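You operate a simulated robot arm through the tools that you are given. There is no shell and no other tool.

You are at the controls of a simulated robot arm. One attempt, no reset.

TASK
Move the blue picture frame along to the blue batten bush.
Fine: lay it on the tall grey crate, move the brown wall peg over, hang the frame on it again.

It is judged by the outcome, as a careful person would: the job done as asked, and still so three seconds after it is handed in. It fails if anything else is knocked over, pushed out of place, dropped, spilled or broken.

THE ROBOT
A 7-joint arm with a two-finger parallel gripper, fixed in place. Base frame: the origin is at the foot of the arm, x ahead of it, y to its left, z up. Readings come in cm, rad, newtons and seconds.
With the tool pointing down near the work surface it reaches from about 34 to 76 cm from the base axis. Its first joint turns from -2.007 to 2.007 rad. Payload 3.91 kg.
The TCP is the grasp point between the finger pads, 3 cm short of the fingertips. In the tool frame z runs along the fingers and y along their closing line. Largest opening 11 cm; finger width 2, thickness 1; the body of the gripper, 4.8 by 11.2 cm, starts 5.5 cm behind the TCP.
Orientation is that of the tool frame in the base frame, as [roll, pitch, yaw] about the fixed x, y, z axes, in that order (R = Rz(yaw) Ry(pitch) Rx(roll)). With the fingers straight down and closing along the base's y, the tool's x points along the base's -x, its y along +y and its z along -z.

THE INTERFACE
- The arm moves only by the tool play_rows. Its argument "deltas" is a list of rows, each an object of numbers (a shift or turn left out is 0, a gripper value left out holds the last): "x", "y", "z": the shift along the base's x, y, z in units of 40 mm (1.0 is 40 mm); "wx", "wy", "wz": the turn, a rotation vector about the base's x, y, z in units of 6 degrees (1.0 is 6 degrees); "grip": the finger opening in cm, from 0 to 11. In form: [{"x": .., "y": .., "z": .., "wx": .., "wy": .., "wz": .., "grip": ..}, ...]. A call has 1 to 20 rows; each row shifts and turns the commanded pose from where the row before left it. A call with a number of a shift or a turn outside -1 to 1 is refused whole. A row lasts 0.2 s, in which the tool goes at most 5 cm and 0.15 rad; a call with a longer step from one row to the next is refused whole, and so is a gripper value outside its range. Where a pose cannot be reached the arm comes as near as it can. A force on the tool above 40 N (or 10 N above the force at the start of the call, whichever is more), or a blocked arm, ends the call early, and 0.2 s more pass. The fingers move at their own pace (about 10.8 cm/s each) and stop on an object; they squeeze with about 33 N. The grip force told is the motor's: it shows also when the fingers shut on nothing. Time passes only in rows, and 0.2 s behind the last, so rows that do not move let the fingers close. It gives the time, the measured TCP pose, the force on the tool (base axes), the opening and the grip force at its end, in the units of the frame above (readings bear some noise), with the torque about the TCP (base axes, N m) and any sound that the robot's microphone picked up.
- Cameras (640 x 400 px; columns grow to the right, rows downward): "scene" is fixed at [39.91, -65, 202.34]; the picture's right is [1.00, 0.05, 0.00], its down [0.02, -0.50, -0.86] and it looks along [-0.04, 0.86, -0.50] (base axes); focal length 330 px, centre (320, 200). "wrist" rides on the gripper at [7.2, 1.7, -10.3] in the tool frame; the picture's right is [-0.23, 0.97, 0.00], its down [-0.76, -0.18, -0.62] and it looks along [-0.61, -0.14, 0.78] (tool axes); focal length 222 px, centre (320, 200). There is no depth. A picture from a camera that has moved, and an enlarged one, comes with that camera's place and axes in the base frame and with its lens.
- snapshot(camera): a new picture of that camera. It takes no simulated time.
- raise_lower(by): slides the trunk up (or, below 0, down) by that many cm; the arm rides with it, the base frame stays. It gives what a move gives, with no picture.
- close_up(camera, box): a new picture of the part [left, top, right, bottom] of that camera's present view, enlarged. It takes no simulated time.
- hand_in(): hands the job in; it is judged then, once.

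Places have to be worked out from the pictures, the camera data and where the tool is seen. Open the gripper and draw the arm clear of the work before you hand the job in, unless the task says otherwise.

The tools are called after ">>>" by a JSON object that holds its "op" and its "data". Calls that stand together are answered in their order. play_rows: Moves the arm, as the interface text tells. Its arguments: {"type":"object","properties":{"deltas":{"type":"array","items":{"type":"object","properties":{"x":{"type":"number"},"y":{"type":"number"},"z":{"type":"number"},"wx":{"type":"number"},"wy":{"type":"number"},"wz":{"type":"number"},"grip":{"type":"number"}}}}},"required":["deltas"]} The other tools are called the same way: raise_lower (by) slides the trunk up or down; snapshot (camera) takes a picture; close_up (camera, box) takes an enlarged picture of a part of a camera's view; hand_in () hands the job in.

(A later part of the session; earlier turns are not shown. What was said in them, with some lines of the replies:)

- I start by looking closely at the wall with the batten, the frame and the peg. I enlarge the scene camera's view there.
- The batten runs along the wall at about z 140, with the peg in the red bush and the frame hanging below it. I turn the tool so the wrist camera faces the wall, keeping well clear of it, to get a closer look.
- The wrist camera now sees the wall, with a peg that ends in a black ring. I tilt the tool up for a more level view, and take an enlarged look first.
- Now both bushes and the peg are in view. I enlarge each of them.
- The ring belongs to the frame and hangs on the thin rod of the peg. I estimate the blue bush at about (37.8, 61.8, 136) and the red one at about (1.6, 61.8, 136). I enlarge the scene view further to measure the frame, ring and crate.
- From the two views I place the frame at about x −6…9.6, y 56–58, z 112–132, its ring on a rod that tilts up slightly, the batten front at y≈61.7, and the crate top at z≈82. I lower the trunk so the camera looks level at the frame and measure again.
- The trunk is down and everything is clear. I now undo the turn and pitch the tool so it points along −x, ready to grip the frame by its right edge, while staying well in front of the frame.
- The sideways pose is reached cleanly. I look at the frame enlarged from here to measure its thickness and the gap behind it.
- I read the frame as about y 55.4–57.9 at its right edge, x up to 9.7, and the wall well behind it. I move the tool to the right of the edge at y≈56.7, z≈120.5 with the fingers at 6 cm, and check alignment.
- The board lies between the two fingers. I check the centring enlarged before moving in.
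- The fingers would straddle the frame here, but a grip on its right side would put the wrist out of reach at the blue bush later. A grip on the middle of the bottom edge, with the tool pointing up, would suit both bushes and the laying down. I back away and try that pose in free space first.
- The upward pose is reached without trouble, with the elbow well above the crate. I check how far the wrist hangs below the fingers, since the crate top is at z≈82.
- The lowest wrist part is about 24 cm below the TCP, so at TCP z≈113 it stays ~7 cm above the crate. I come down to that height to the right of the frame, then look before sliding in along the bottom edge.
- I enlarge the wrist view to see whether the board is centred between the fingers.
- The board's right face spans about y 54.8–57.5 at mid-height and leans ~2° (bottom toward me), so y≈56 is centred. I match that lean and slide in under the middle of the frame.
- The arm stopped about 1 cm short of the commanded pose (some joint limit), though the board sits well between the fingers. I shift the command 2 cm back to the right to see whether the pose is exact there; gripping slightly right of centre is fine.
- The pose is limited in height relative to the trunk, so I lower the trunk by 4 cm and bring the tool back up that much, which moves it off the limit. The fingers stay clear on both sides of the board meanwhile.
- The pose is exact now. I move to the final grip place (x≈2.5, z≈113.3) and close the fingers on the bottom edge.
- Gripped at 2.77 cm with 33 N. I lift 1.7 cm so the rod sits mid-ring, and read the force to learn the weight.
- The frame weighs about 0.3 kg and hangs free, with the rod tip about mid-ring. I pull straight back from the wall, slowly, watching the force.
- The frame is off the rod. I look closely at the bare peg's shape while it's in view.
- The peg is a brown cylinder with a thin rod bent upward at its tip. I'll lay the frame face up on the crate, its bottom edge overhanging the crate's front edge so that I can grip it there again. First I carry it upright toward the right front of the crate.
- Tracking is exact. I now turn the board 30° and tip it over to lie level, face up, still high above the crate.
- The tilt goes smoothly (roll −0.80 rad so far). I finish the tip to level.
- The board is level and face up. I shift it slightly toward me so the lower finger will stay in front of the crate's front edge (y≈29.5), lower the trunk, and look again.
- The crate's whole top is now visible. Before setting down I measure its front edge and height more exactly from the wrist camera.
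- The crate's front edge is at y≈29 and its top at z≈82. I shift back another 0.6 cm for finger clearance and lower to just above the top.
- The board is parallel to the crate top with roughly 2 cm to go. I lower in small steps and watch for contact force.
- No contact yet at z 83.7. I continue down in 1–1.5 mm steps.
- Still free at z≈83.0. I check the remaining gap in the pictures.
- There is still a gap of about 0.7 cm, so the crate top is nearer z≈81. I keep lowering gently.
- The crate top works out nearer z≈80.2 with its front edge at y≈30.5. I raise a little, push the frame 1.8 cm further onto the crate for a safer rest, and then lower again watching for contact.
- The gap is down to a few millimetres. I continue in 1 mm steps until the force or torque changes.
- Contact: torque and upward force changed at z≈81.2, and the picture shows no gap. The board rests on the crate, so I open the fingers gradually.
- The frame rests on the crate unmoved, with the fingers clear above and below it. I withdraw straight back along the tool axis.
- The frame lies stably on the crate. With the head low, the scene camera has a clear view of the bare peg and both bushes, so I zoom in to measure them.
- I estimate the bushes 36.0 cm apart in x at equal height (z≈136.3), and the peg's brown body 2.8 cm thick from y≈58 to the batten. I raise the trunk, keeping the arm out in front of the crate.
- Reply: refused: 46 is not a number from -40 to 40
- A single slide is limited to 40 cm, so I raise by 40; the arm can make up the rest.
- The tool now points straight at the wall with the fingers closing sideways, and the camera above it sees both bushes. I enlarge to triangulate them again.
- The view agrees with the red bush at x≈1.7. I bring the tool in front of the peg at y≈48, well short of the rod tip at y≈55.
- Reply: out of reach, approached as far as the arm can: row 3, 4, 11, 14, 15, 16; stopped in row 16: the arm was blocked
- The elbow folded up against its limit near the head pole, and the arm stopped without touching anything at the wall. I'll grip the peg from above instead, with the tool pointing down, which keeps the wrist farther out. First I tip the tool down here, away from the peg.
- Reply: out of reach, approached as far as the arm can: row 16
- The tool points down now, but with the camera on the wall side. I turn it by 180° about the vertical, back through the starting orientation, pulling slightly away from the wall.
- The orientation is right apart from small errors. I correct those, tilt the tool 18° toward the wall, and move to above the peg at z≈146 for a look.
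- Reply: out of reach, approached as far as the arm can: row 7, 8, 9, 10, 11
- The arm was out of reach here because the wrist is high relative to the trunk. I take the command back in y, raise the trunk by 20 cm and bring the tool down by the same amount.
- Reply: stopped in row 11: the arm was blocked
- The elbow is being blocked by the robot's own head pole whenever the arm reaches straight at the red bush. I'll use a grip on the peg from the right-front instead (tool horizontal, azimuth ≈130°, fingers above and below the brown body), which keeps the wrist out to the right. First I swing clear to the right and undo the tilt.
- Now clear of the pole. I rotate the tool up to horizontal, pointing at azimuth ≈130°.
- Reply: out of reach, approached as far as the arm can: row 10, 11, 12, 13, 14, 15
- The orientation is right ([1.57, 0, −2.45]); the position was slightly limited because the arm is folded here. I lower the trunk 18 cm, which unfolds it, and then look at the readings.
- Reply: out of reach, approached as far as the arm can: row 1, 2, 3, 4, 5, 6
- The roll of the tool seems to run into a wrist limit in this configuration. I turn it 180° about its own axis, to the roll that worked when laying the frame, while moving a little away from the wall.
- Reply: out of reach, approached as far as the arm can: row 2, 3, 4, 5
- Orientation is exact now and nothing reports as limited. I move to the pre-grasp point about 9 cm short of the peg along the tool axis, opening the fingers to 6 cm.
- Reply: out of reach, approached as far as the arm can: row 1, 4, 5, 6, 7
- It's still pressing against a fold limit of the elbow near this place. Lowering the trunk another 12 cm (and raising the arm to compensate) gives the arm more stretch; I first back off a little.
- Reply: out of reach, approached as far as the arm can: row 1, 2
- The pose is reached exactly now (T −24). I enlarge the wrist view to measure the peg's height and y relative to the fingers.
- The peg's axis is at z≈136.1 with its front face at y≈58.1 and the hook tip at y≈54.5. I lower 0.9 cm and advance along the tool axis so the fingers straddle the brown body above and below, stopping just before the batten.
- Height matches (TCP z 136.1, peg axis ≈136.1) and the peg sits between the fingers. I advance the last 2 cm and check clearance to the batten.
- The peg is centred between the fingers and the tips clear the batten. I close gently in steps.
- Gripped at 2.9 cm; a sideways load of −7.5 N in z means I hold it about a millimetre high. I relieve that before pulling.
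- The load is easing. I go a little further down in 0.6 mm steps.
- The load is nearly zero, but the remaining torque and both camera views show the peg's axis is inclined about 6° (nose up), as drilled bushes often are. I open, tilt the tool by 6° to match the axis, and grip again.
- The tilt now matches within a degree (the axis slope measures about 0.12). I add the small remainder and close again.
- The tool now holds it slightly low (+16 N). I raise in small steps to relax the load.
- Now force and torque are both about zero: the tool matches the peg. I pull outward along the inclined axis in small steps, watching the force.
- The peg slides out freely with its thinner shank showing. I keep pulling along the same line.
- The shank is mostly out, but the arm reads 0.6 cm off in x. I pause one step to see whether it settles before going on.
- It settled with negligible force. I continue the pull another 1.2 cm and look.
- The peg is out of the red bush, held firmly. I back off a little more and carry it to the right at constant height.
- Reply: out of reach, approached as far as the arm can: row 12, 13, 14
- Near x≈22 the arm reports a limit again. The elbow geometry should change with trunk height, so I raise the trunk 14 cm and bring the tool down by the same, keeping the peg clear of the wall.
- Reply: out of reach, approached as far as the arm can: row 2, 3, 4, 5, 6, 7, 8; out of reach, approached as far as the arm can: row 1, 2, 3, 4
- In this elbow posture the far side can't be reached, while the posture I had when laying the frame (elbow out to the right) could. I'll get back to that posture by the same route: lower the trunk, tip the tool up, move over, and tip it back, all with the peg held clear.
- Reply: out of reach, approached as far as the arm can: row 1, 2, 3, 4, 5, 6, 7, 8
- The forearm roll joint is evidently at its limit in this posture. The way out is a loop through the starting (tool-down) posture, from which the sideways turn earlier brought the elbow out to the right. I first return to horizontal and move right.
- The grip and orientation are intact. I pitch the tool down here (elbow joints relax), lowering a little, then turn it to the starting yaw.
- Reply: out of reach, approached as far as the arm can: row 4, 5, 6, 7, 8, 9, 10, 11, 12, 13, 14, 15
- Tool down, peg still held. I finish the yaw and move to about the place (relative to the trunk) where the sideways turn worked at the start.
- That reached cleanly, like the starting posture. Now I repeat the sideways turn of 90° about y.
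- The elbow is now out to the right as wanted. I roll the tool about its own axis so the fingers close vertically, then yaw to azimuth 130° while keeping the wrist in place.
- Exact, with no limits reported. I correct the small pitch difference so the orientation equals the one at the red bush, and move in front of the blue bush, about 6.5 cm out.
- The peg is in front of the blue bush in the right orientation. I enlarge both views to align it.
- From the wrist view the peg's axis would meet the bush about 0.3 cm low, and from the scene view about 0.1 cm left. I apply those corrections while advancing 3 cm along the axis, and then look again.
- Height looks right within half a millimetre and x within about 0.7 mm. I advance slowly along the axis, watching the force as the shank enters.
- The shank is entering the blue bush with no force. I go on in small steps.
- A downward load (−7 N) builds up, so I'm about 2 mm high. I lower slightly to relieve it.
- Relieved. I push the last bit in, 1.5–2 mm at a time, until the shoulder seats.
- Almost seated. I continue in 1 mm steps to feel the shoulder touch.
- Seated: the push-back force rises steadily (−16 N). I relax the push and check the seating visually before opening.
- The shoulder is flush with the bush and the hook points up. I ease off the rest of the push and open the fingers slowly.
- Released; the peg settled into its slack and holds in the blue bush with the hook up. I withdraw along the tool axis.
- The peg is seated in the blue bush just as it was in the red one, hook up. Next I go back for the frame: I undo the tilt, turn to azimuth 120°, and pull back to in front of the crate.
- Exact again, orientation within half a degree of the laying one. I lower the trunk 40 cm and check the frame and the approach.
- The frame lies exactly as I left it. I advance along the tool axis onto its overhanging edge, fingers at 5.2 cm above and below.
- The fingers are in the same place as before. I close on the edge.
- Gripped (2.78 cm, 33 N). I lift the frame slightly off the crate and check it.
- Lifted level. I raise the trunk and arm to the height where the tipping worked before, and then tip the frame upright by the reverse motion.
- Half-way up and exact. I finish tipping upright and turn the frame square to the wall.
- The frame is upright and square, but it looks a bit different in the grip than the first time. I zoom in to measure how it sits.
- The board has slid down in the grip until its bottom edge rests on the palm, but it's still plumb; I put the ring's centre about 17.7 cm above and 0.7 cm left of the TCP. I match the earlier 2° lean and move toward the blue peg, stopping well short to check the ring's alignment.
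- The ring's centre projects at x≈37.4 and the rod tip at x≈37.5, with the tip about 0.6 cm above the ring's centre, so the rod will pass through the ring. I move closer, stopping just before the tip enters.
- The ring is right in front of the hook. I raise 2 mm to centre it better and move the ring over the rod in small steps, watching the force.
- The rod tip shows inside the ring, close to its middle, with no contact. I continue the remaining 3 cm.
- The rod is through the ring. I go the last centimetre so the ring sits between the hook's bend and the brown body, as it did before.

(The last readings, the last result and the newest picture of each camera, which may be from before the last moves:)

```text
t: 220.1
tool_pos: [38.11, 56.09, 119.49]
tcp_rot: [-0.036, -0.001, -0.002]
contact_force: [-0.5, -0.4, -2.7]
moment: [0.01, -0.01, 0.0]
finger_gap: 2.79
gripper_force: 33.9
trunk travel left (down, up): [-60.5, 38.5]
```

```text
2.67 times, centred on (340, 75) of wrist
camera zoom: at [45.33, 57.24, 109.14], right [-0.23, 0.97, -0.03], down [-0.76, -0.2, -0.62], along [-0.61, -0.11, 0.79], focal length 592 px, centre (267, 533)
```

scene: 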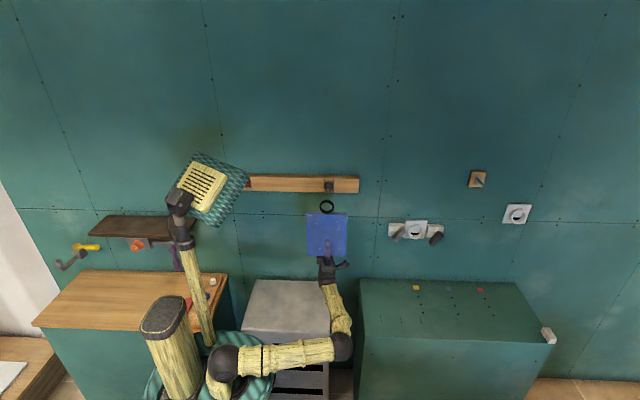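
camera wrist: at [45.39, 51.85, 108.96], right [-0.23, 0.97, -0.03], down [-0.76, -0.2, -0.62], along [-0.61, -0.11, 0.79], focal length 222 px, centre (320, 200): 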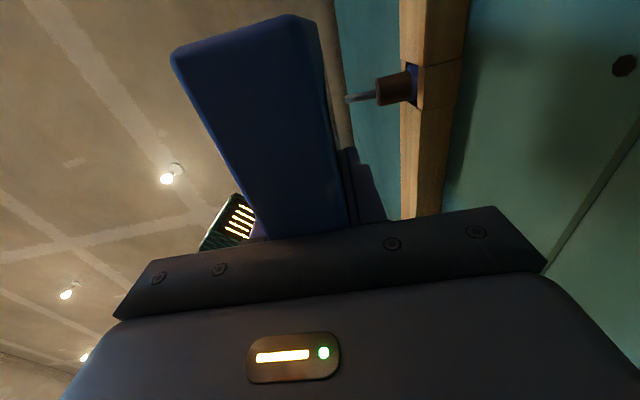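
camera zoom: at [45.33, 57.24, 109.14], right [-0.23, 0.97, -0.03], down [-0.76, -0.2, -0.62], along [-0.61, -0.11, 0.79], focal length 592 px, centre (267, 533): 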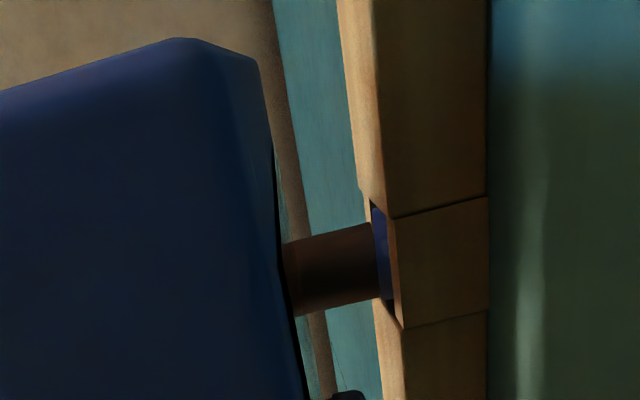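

The ring sits well over the rod. I lower slowly; the ring should come to rest on the rod after about 1.9 cm, seen as the carried weight going off the tool.

>>> {"op": "play_rows", "data": {"deltas": [{"z": -0.1}, {"z": -0.1}, {"z": -0.1}, {"z": -0.08}, {}]}}

>>> {"op": "play_rows", "data": {"deltas": [{"z": -0.04}, {"z": -0.03}, {}]}}

>>> {"op": "close_up", "data": {"camera": "scene", "box": [300, 165, 360, 215]}}

```text
t: 221.2
tool_pos: [38.06, 56.05, 117.97]
tcp_rot: [-0.036, -0.002, -0.001]
contact_force: [-0.6, -0.2, -2.1]
moment: [0.02, 0.02, -0.01]
finger_gap: 2.78
gripper_force: 32.7
trunk travel left (down, up): [-60.5, 38.5]
```

```text
t: 222.1
tool_pos: [38.08, 55.98, 117.63]
tcp_rot: [-0.036, -0.001, 0.001]
contact_force: [0.2, -0.4, -3.2]
moment: [0.0, 0.01, 0.01]
finger_gap: 2.81
gripper_force: 33.0
trunk travel left (down, up): [-60.5, 38.5]
```

```text
8.00 times, centred on (330, 190) of scene
camera zoom: at [39.91, -65.0, 202.34], right [1.0, 0.05, 0.0], down [0.02, -0.5, -0.86], along [-0.04, 0.86, -0.5], focal length 2636 px, centre (240, 280)
```

zoom: 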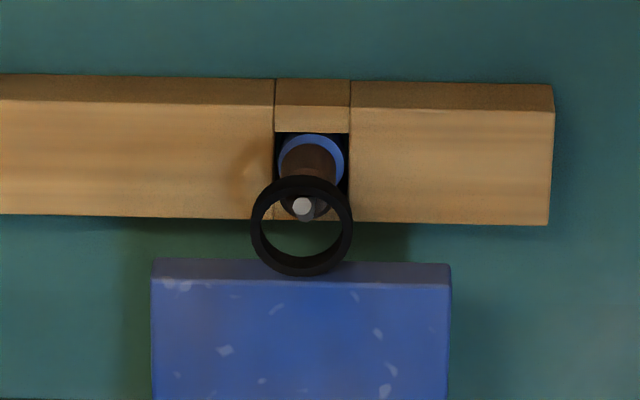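

Very near contact. I lower in sub-millimetre steps and watch Fz.

>>> {"op": "play_rows", "data": {"deltas": [{"z": -0.03}, {}]}}

>>> {"op": "play_rows", "data": {"deltas": [{"z": -0.03}, {}]}}

>>> {"op": "play_rows", "data": {"deltas": [{"z": -0.03}, {}]}}

```text
t: 222.7
tool_pos: [38.17, 56.05, 117.58]
tcp_rot: [-0.034, 0.0, 0.0]
contact_force: [-0.3, -0.1, -3.4]
moment: [-0.03, -0.03, 0.01]
finger_gap: 2.78
gripper_force: 32.7
trunk travel left (down, up): [-60.5, 38.5]
```

```text
t: 223.2
tool_pos: [38.26, 56.05, 117.41]
tcp_rot: [-0.035, 0.0, 0.0]
contact_force: [0.9, -0.4, -3.9]
moment: [-0.01, 0.01, 0.04]
finger_gap: 2.79
gripper_force: 33.2
trunk travel left (down, up): [-60.5, 38.5]
```

```text
t: 223.8
tool_pos: [38.12, 56.07, 117.39]
tcp_rot: [-0.034, -0.002, 0.0]
contact_force: [0.2, 0.1, -2.0]
moment: [0.04, -0.01, 0.04]
finger_gap: 2.78
gripper_force: 32.9
trunk travel left (down, up): [-60.5, 38.5]
```

>>> {"op": "play_rows", "data": {"deltas": [{"z": -0.03}, {}]}}

>>> {"op": "play_rows", "data": {"deltas": [{"z": -0.03}, {}]}}

>>> {"op": "close_up", "data": {"camera": "scene", "box": [310, 170, 350, 210]}}

```text
t: 224.4
tool_pos: [38.27, 55.96, 117.3]
tcp_rot: [-0.035, -0.002, -0.001]
contact_force: [0.8, 0.3, -0.7]
moment: [0.13, 0.0, 0.0]
finger_gap: 2.78
gripper_force: 32.6
trunk travel left (down, up): [-60.5, 38.5]
```

```text
t: 225.1
tool_pos: [38.17, 56.02, 117.09]
tcp_rot: [-0.035, -0.004, 0.001]
contact_force: [-0.7, -0.4, 1.5]
moment: [0.13, -0.02, 0.01]
finger_gap: 2.8
gripper_force: 33.3
trunk travel left (down, up): [-60.5, 38.5]
```

```text
10.00 times, centred on (330, 190) of scene
camera zoom: at [39.91, -65.0, 202.34], right [1.0, 0.05, 0.0], down [0.02, -0.5, -0.86], along [-0.04, 0.86, -0.5], focal length 3296 px, centre (220, 300)
```

zoom: 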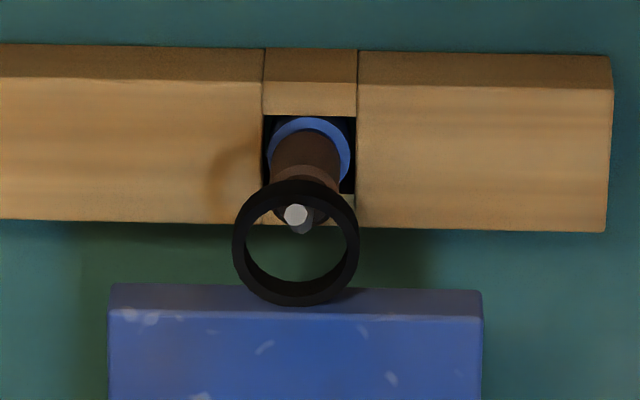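

The tool force turned from −3 to +1.5 N: the ring carries the frame on the rod. I open the fingers gradually.

>>> {"op": "play_rows", "data": {"deltas": [{"grip": 3.0}, {"grip": 3.2}, {"grip": 3.5}, {"grip": 3.9}, {"grip": 4.4}, {"grip": 5.0}, {}, {}]}}

>>> {"op": "close_up", "data": {"camera": "scene", "box": [290, 165, 370, 275]}}

>>> {"op": "snapshot", "data": {"camera": "wrist"}}

```text
t: 226.8
tool_pos: [38.19, 55.93, 117.15]
tcp_rot: [-0.035, 0.0, 0.001]
contact_force: [-0.1, 0.2, -0.2]
moment: [-0.01, -0.01, -0.02]
finger_gap: 5.02
gripper_force: 0.2
trunk travel left (down, up): [-60.5, 38.5]
```

```text
3.64 times, centred on (330, 220) of scene
camera zoom: at [39.91, -65.0, 202.34], right [1.0, 0.05, 0.0], down [0.02, -0.5, -0.86], along [-0.04, 0.86, -0.5], focal length 1198 px, centre (284, 127)
```

zoom: 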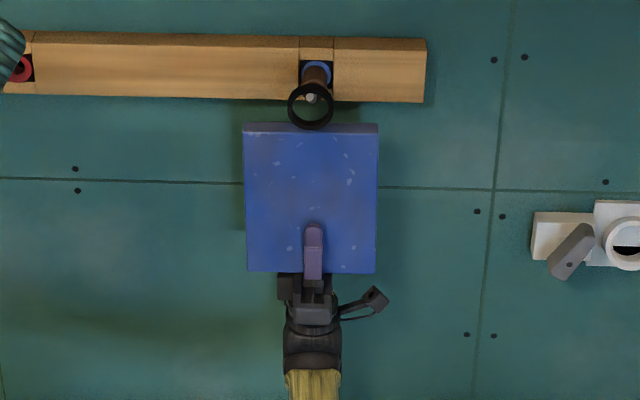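

```text
taken
camera wrist: at [45.35, 57.18, 106.78], right [-0.23, 0.97, -0.03], down [-0.76, -0.2, -0.62], along [-0.61, -0.11, 0.79], focal length 222 px, centre (320, 200)
```

wrist: 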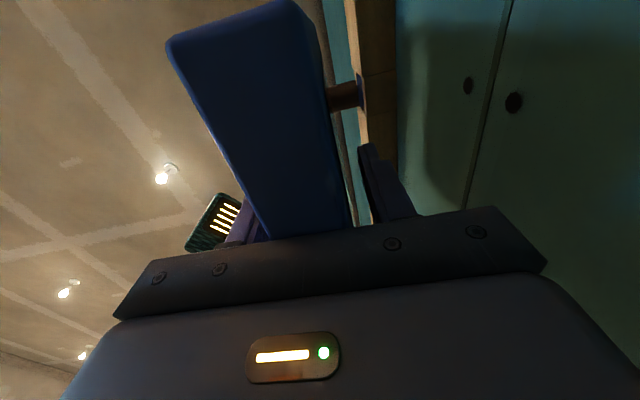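

The frame hangs free on the peg with the fingers open around it. I lower the whole arm with the trunk so the fingers slide straight down off the bottom edge; the wrist stays about 4 cm above the crate.

>>> {"op": "raise_lower", "data": {"by": -6}}

>>> {"op": "close_up", "data": {"camera": "scene", "box": [270, 165, 390, 315]}}

>>> {"op": "snapshot", "data": {"camera": "scene"}}

```text
t: 227.8
tool_pos: [38.15, 56.06, 111.22]
tcp_rot: [-0.035, -0.001, 0.0]
contact_force: [-0.8, 0.6, 0.6]
moment: [0.02, 0.0, 0.0]
finger_gap: 4.96
gripper_force: 0.1
trunk travel left (down, up): [-54.5, 44.5]
```

```text
2.67 times, centred on (330, 240) of scene
camera zoom: at [39.91, -65.0, 202.34], right [1.0, 0.05, 0.0], down [0.02, -0.5, -0.86], along [-0.04, 0.86, -0.5], focal length 879 px, centre (293, 93)
```

zoom: 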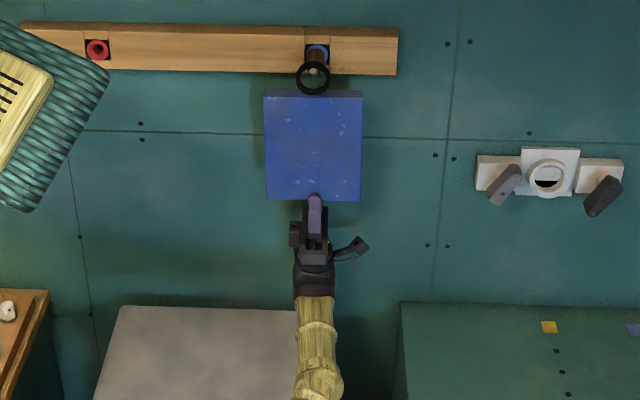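

```text
taken
```

scene: 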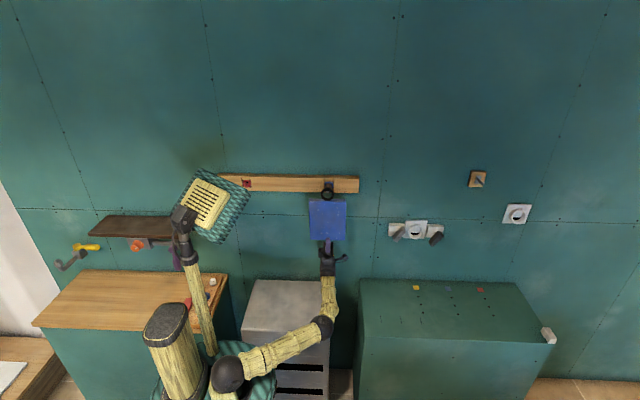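

Everything is clear. I lower another 3.5 cm to bring the fingertips below the frame's bottom edge.

>>> {"op": "raise_lower", "data": {"by": -3.5}}

>>> {"op": "close_up", "data": {"camera": "scene", "box": [290, 225, 370, 315]}}

>>> {"op": "close_up", "data": {"camera": "wrist", "box": [200, 0, 480, 250]}}

```text
t: 228.6
tool_pos: [38.15, 55.88, 107.52]
tcp_rot: [-0.035, -0.001, 0.0]
contact_force: [0.2, -0.9, -0.1]
moment: [0.01, -0.01, -0.02]
finger_gap: 4.98
gripper_force: 0.1
trunk travel left (down, up): [-51.0, 48.0]
```

```text
4.44 times, centred on (330, 270) of scene
camera zoom: at [39.91, -65.0, 202.34], right [1.0, 0.05, 0.0], down [0.02, -0.5, -0.86], along [-0.04, 0.86, -0.5], focal length 1465 px, centre (276, -111)
```

zoom: 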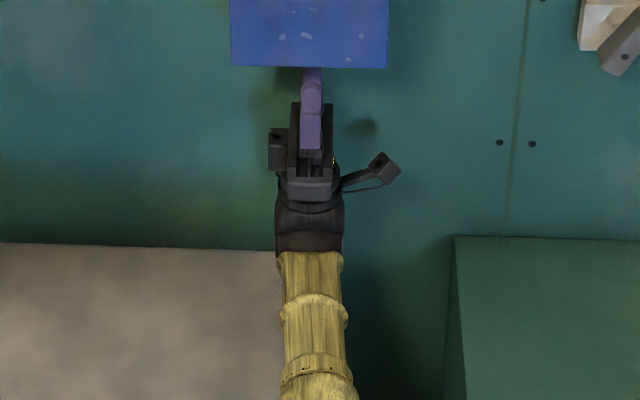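

```text
1.60 times, centred on (340, 125) of wrist
camera zoom: at [45.34, 57.17, 97.29], right [-0.23, 0.97, -0.03], down [-0.76, -0.2, -0.62], along [-0.61, -0.11, 0.79], focal length 355 px, centre (288, 320)
```

zoom: 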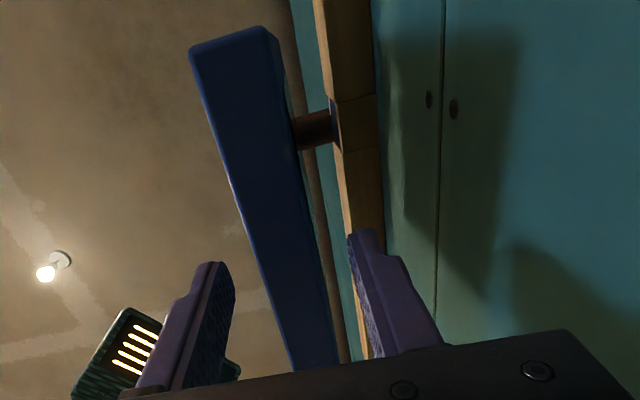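

The wrist camera sees the frame's bottom face from below at z≈112 with the fingertips about 1.2 cm under it. I lower another 0.8 cm for margin and draw the arm straight back from the wall.

>>> {"op": "raise_lower", "data": {"by": -0.8}}

>>> {"op": "play_rows", "data": {"deltas": [{"y": -0.1}, {"y": -0.2}, {"y": -0.2}, {"y": -0.3}, {"y": -0.3}, {"y": -0.4}, {"y": -0.4}, {"y": -0.4}, {}]}}

>>> {"op": "snapshot", "data": {"camera": "scene"}}

>>> {"op": "snapshot", "data": {"camera": "wrist"}}

```text
t: 229.2
tool_pos: [38.28, 55.96, 106.84]
tcp_rot: [-0.035, -0.001, 0.0]
contact_force: [-0.3, 0.4, 0.6]
moment: [-0.03, -0.03, -0.02]
finger_gap: 5.01
gripper_force: 0.0
trunk travel left (down, up): [-50.2, 48.8]
```

```text
t: 231.2
tool_pos: [38.17, 46.74, 106.81]
tcp_rot: [-0.036, 0.0, 0.0]
contact_force: [0.1, -0.1, -0.6]
moment: [-0.01, 0.0, -0.03]
finger_gap: 5.02
gripper_force: 0.1
trunk travel left (down, up): [-50.2, 48.8]
```

```text
taken
```

scene: 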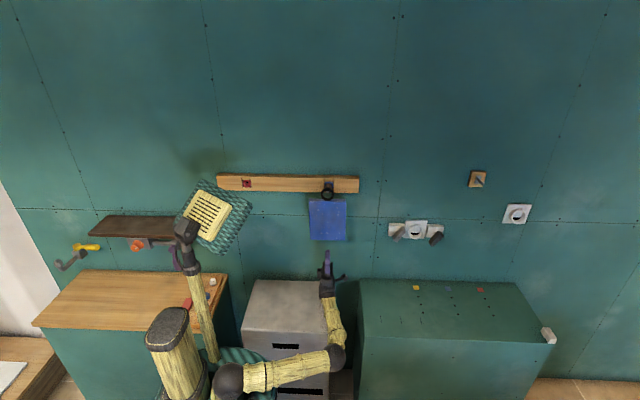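

```text
taken
camera wrist: at [45.34, 48.02, 96.48], right [-0.23, 0.97, -0.03], down [-0.76, -0.2, -0.62], along [-0.61, -0.11, 0.79], focal length 222 px, centre (320, 200)
```

wrist: 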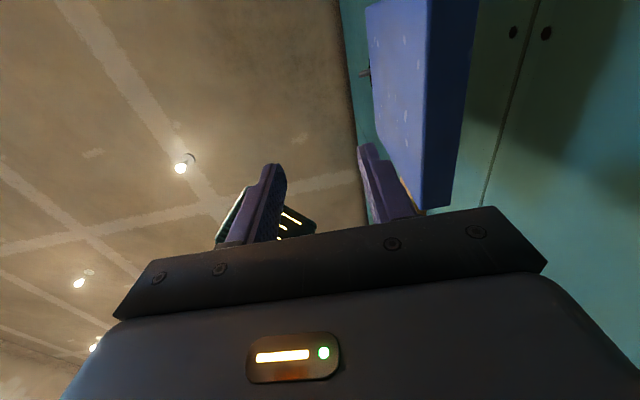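

The frame hangs on the peg in the blue bush and the gripper is clear. I draw the arm well back and then check the final state closely.

>>> {"op": "play_rows", "data": {"deltas": [{"y": -0.4}, {"y": -0.5}, {"y": -0.5}, {"y": -0.5}, {"y": -0.5}, {"y": -0.5}, {"y": -0.5}, {"y": -0.5}, {"y": -0.4}, {}, {}, {}, {}]}}

>>> {"op": "snapshot", "data": {"camera": "scene"}}

>>> {"op": "close_up", "data": {"camera": "scene", "box": [300, 165, 360, 250]}}

>>> {"op": "snapshot", "data": {"camera": "wrist"}}

```text
t: 234.0
tool_pos: [38.18, 29.53, 106.75]
tcp_rot: [-0.034, -0.001, 0.002]
contact_force: [-0.2, 0.8, 0.4]
moment: [0.03, 0.0, -0.02]
finger_gap: 5.02
gripper_force: 0.0
trunk travel left (down, up): [-50.2, 48.8]
```

```text
taken
```

scene: 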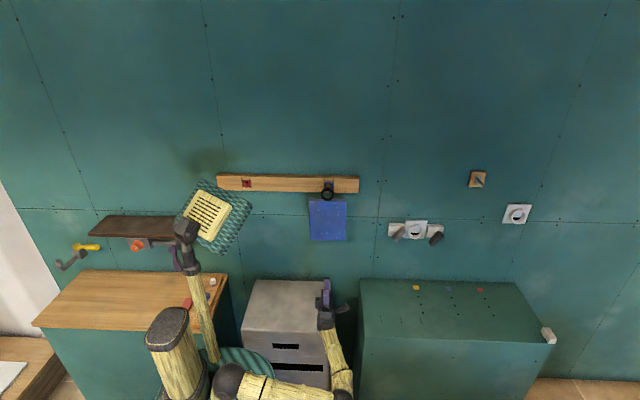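

```text
4.71 times, centred on (330, 208) of scene
camera zoom: at [39.91, -65.0, 202.34], right [1.0, 0.05, 0.0], down [0.02, -0.5, -0.86], along [-0.04, 0.86, -0.5], focal length 1551 px, centre (273, 165)
```

zoom: 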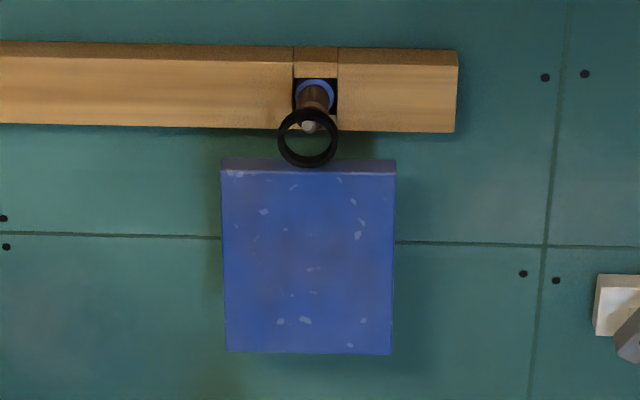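

```text
taken
camera wrist: at [45.36, 30.8, 96.48], right [-0.23, 0.97, -0.03], down [-0.76, -0.2, -0.62], along [-0.61, -0.11, 0.79], focal length 222 px, centre (320, 200)
```

wrist: 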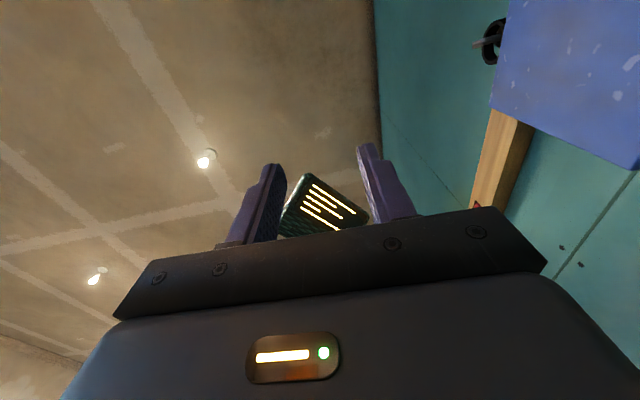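

The frame hangs straight from the peg in the blue bush. I wait a couple of seconds and look once more, enlarged, to be sure nothing drifts.

>>> {"op": "play_rows", "data": {"deltas": [{}, {}, {}, {}, {}, {}, {}, {}, {}, {}, {}, {}, {}, {}, {}]}}

>>> {"op": "close_up", "data": {"camera": "scene", "box": [310, 170, 350, 210]}}

>>> {"op": "close_up", "data": {"camera": "scene", "box": [300, 165, 360, 250]}}

>>> {"op": "close_up", "data": {"camera": "wrist", "box": [440, 0, 640, 150]}}

```text
t: 237.2
tool_pos: [38.24, 29.56, 106.84]
tcp_rot: [-0.035, -0.001, 0.001]
contact_force: [0.7, 0.1, -0.6]
moment: [0.01, 0.0, -0.01]
finger_gap: 5.02
gripper_force: 0.1
trunk travel left (down, up): [-50.2, 48.8]
```

```text
10.00 times, centred on (330, 190) of scene
camera zoom: at [39.91, -65.0, 202.34], right [1.0, 0.05, 0.0], down [0.02, -0.5, -0.86], along [-0.04, 0.86, -0.5], focal length 3296 px, centre (220, 300)
```

zoom: 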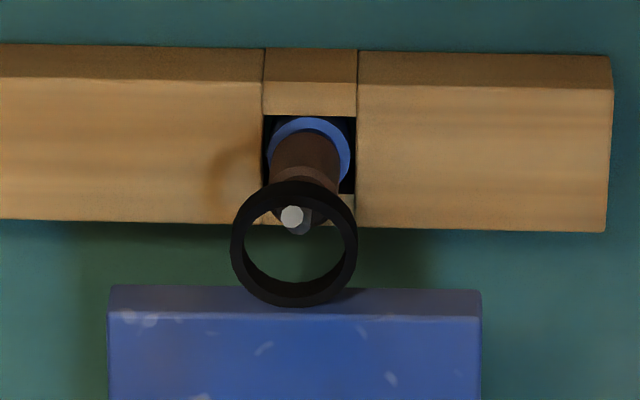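

```text
4.71 times, centred on (330, 208) of scene
camera zoom: at [39.91, -65.0, 202.34], right [1.0, 0.05, 0.0], down [0.02, -0.5, -0.86], along [-0.04, 0.86, -0.5], focal length 1551 px, centre (273, 165)
```

zoom: 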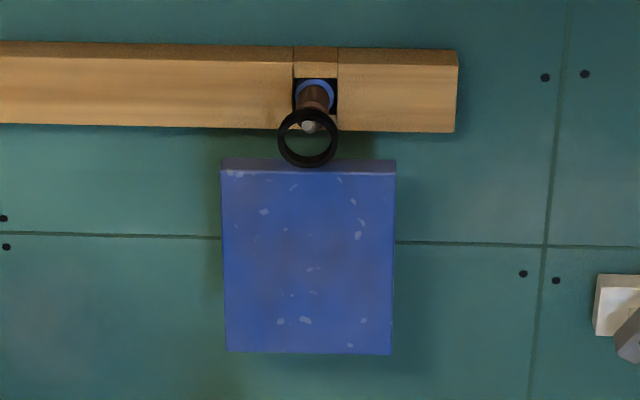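

```text
2.67 times, centred on (540, 75) of wrist
camera zoom: at [45.36, 30.8, 96.48], right [-0.23, 0.97, -0.03], down [-0.76, -0.2, -0.62], along [-0.61, -0.11, 0.79], focal length 592 px, centre (-267, 533)
```

zoom: 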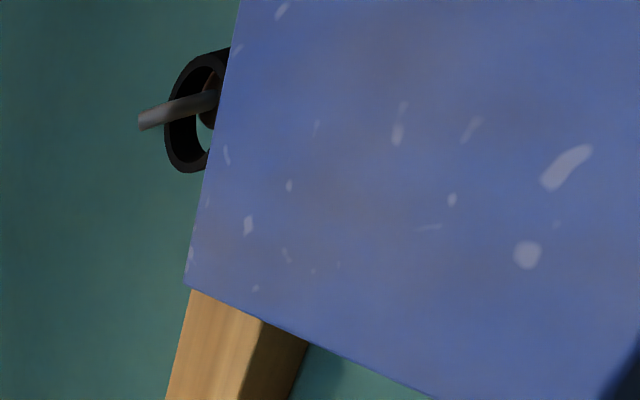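

Three seconds on, the view hasn't changed. The peg is seated in the blue bush, and the ring sits on the rod behind the upturned tip. The frame hangs straight, and the gripper is open and well clear, so I hand the job in.

>>> {"op": "hand_in", "data": {}}

```text
The job is handed in.
```

The blue picture frame now hangs from the brown peg in the blue bush, and I've handed the job in. I watched it for about three seconds beforehand and nothing moved.

- **Frame:** it lay face up on the tall grey crate while I moved the peg. It slid a few centimetres in the grip while I tipped it over. It wasn't dropped, and it now hangs plumb with its ring behind the peg's upturned tip.
- **Peg:** it is pushed in to its shoulder, hook up, at about the same slight upward tilt it had in the red bush. It has a little play in the bush.
- **Arm:** it stopped twice on the way to the red bush, when the elbow folded up close to the robot's own head pole. The tool showed no contact either time, so I gripped the peg from the side instead.

In the last pictures nothing else appears to have been knocked or shifted, and the gripper is open and well clear of the wall.
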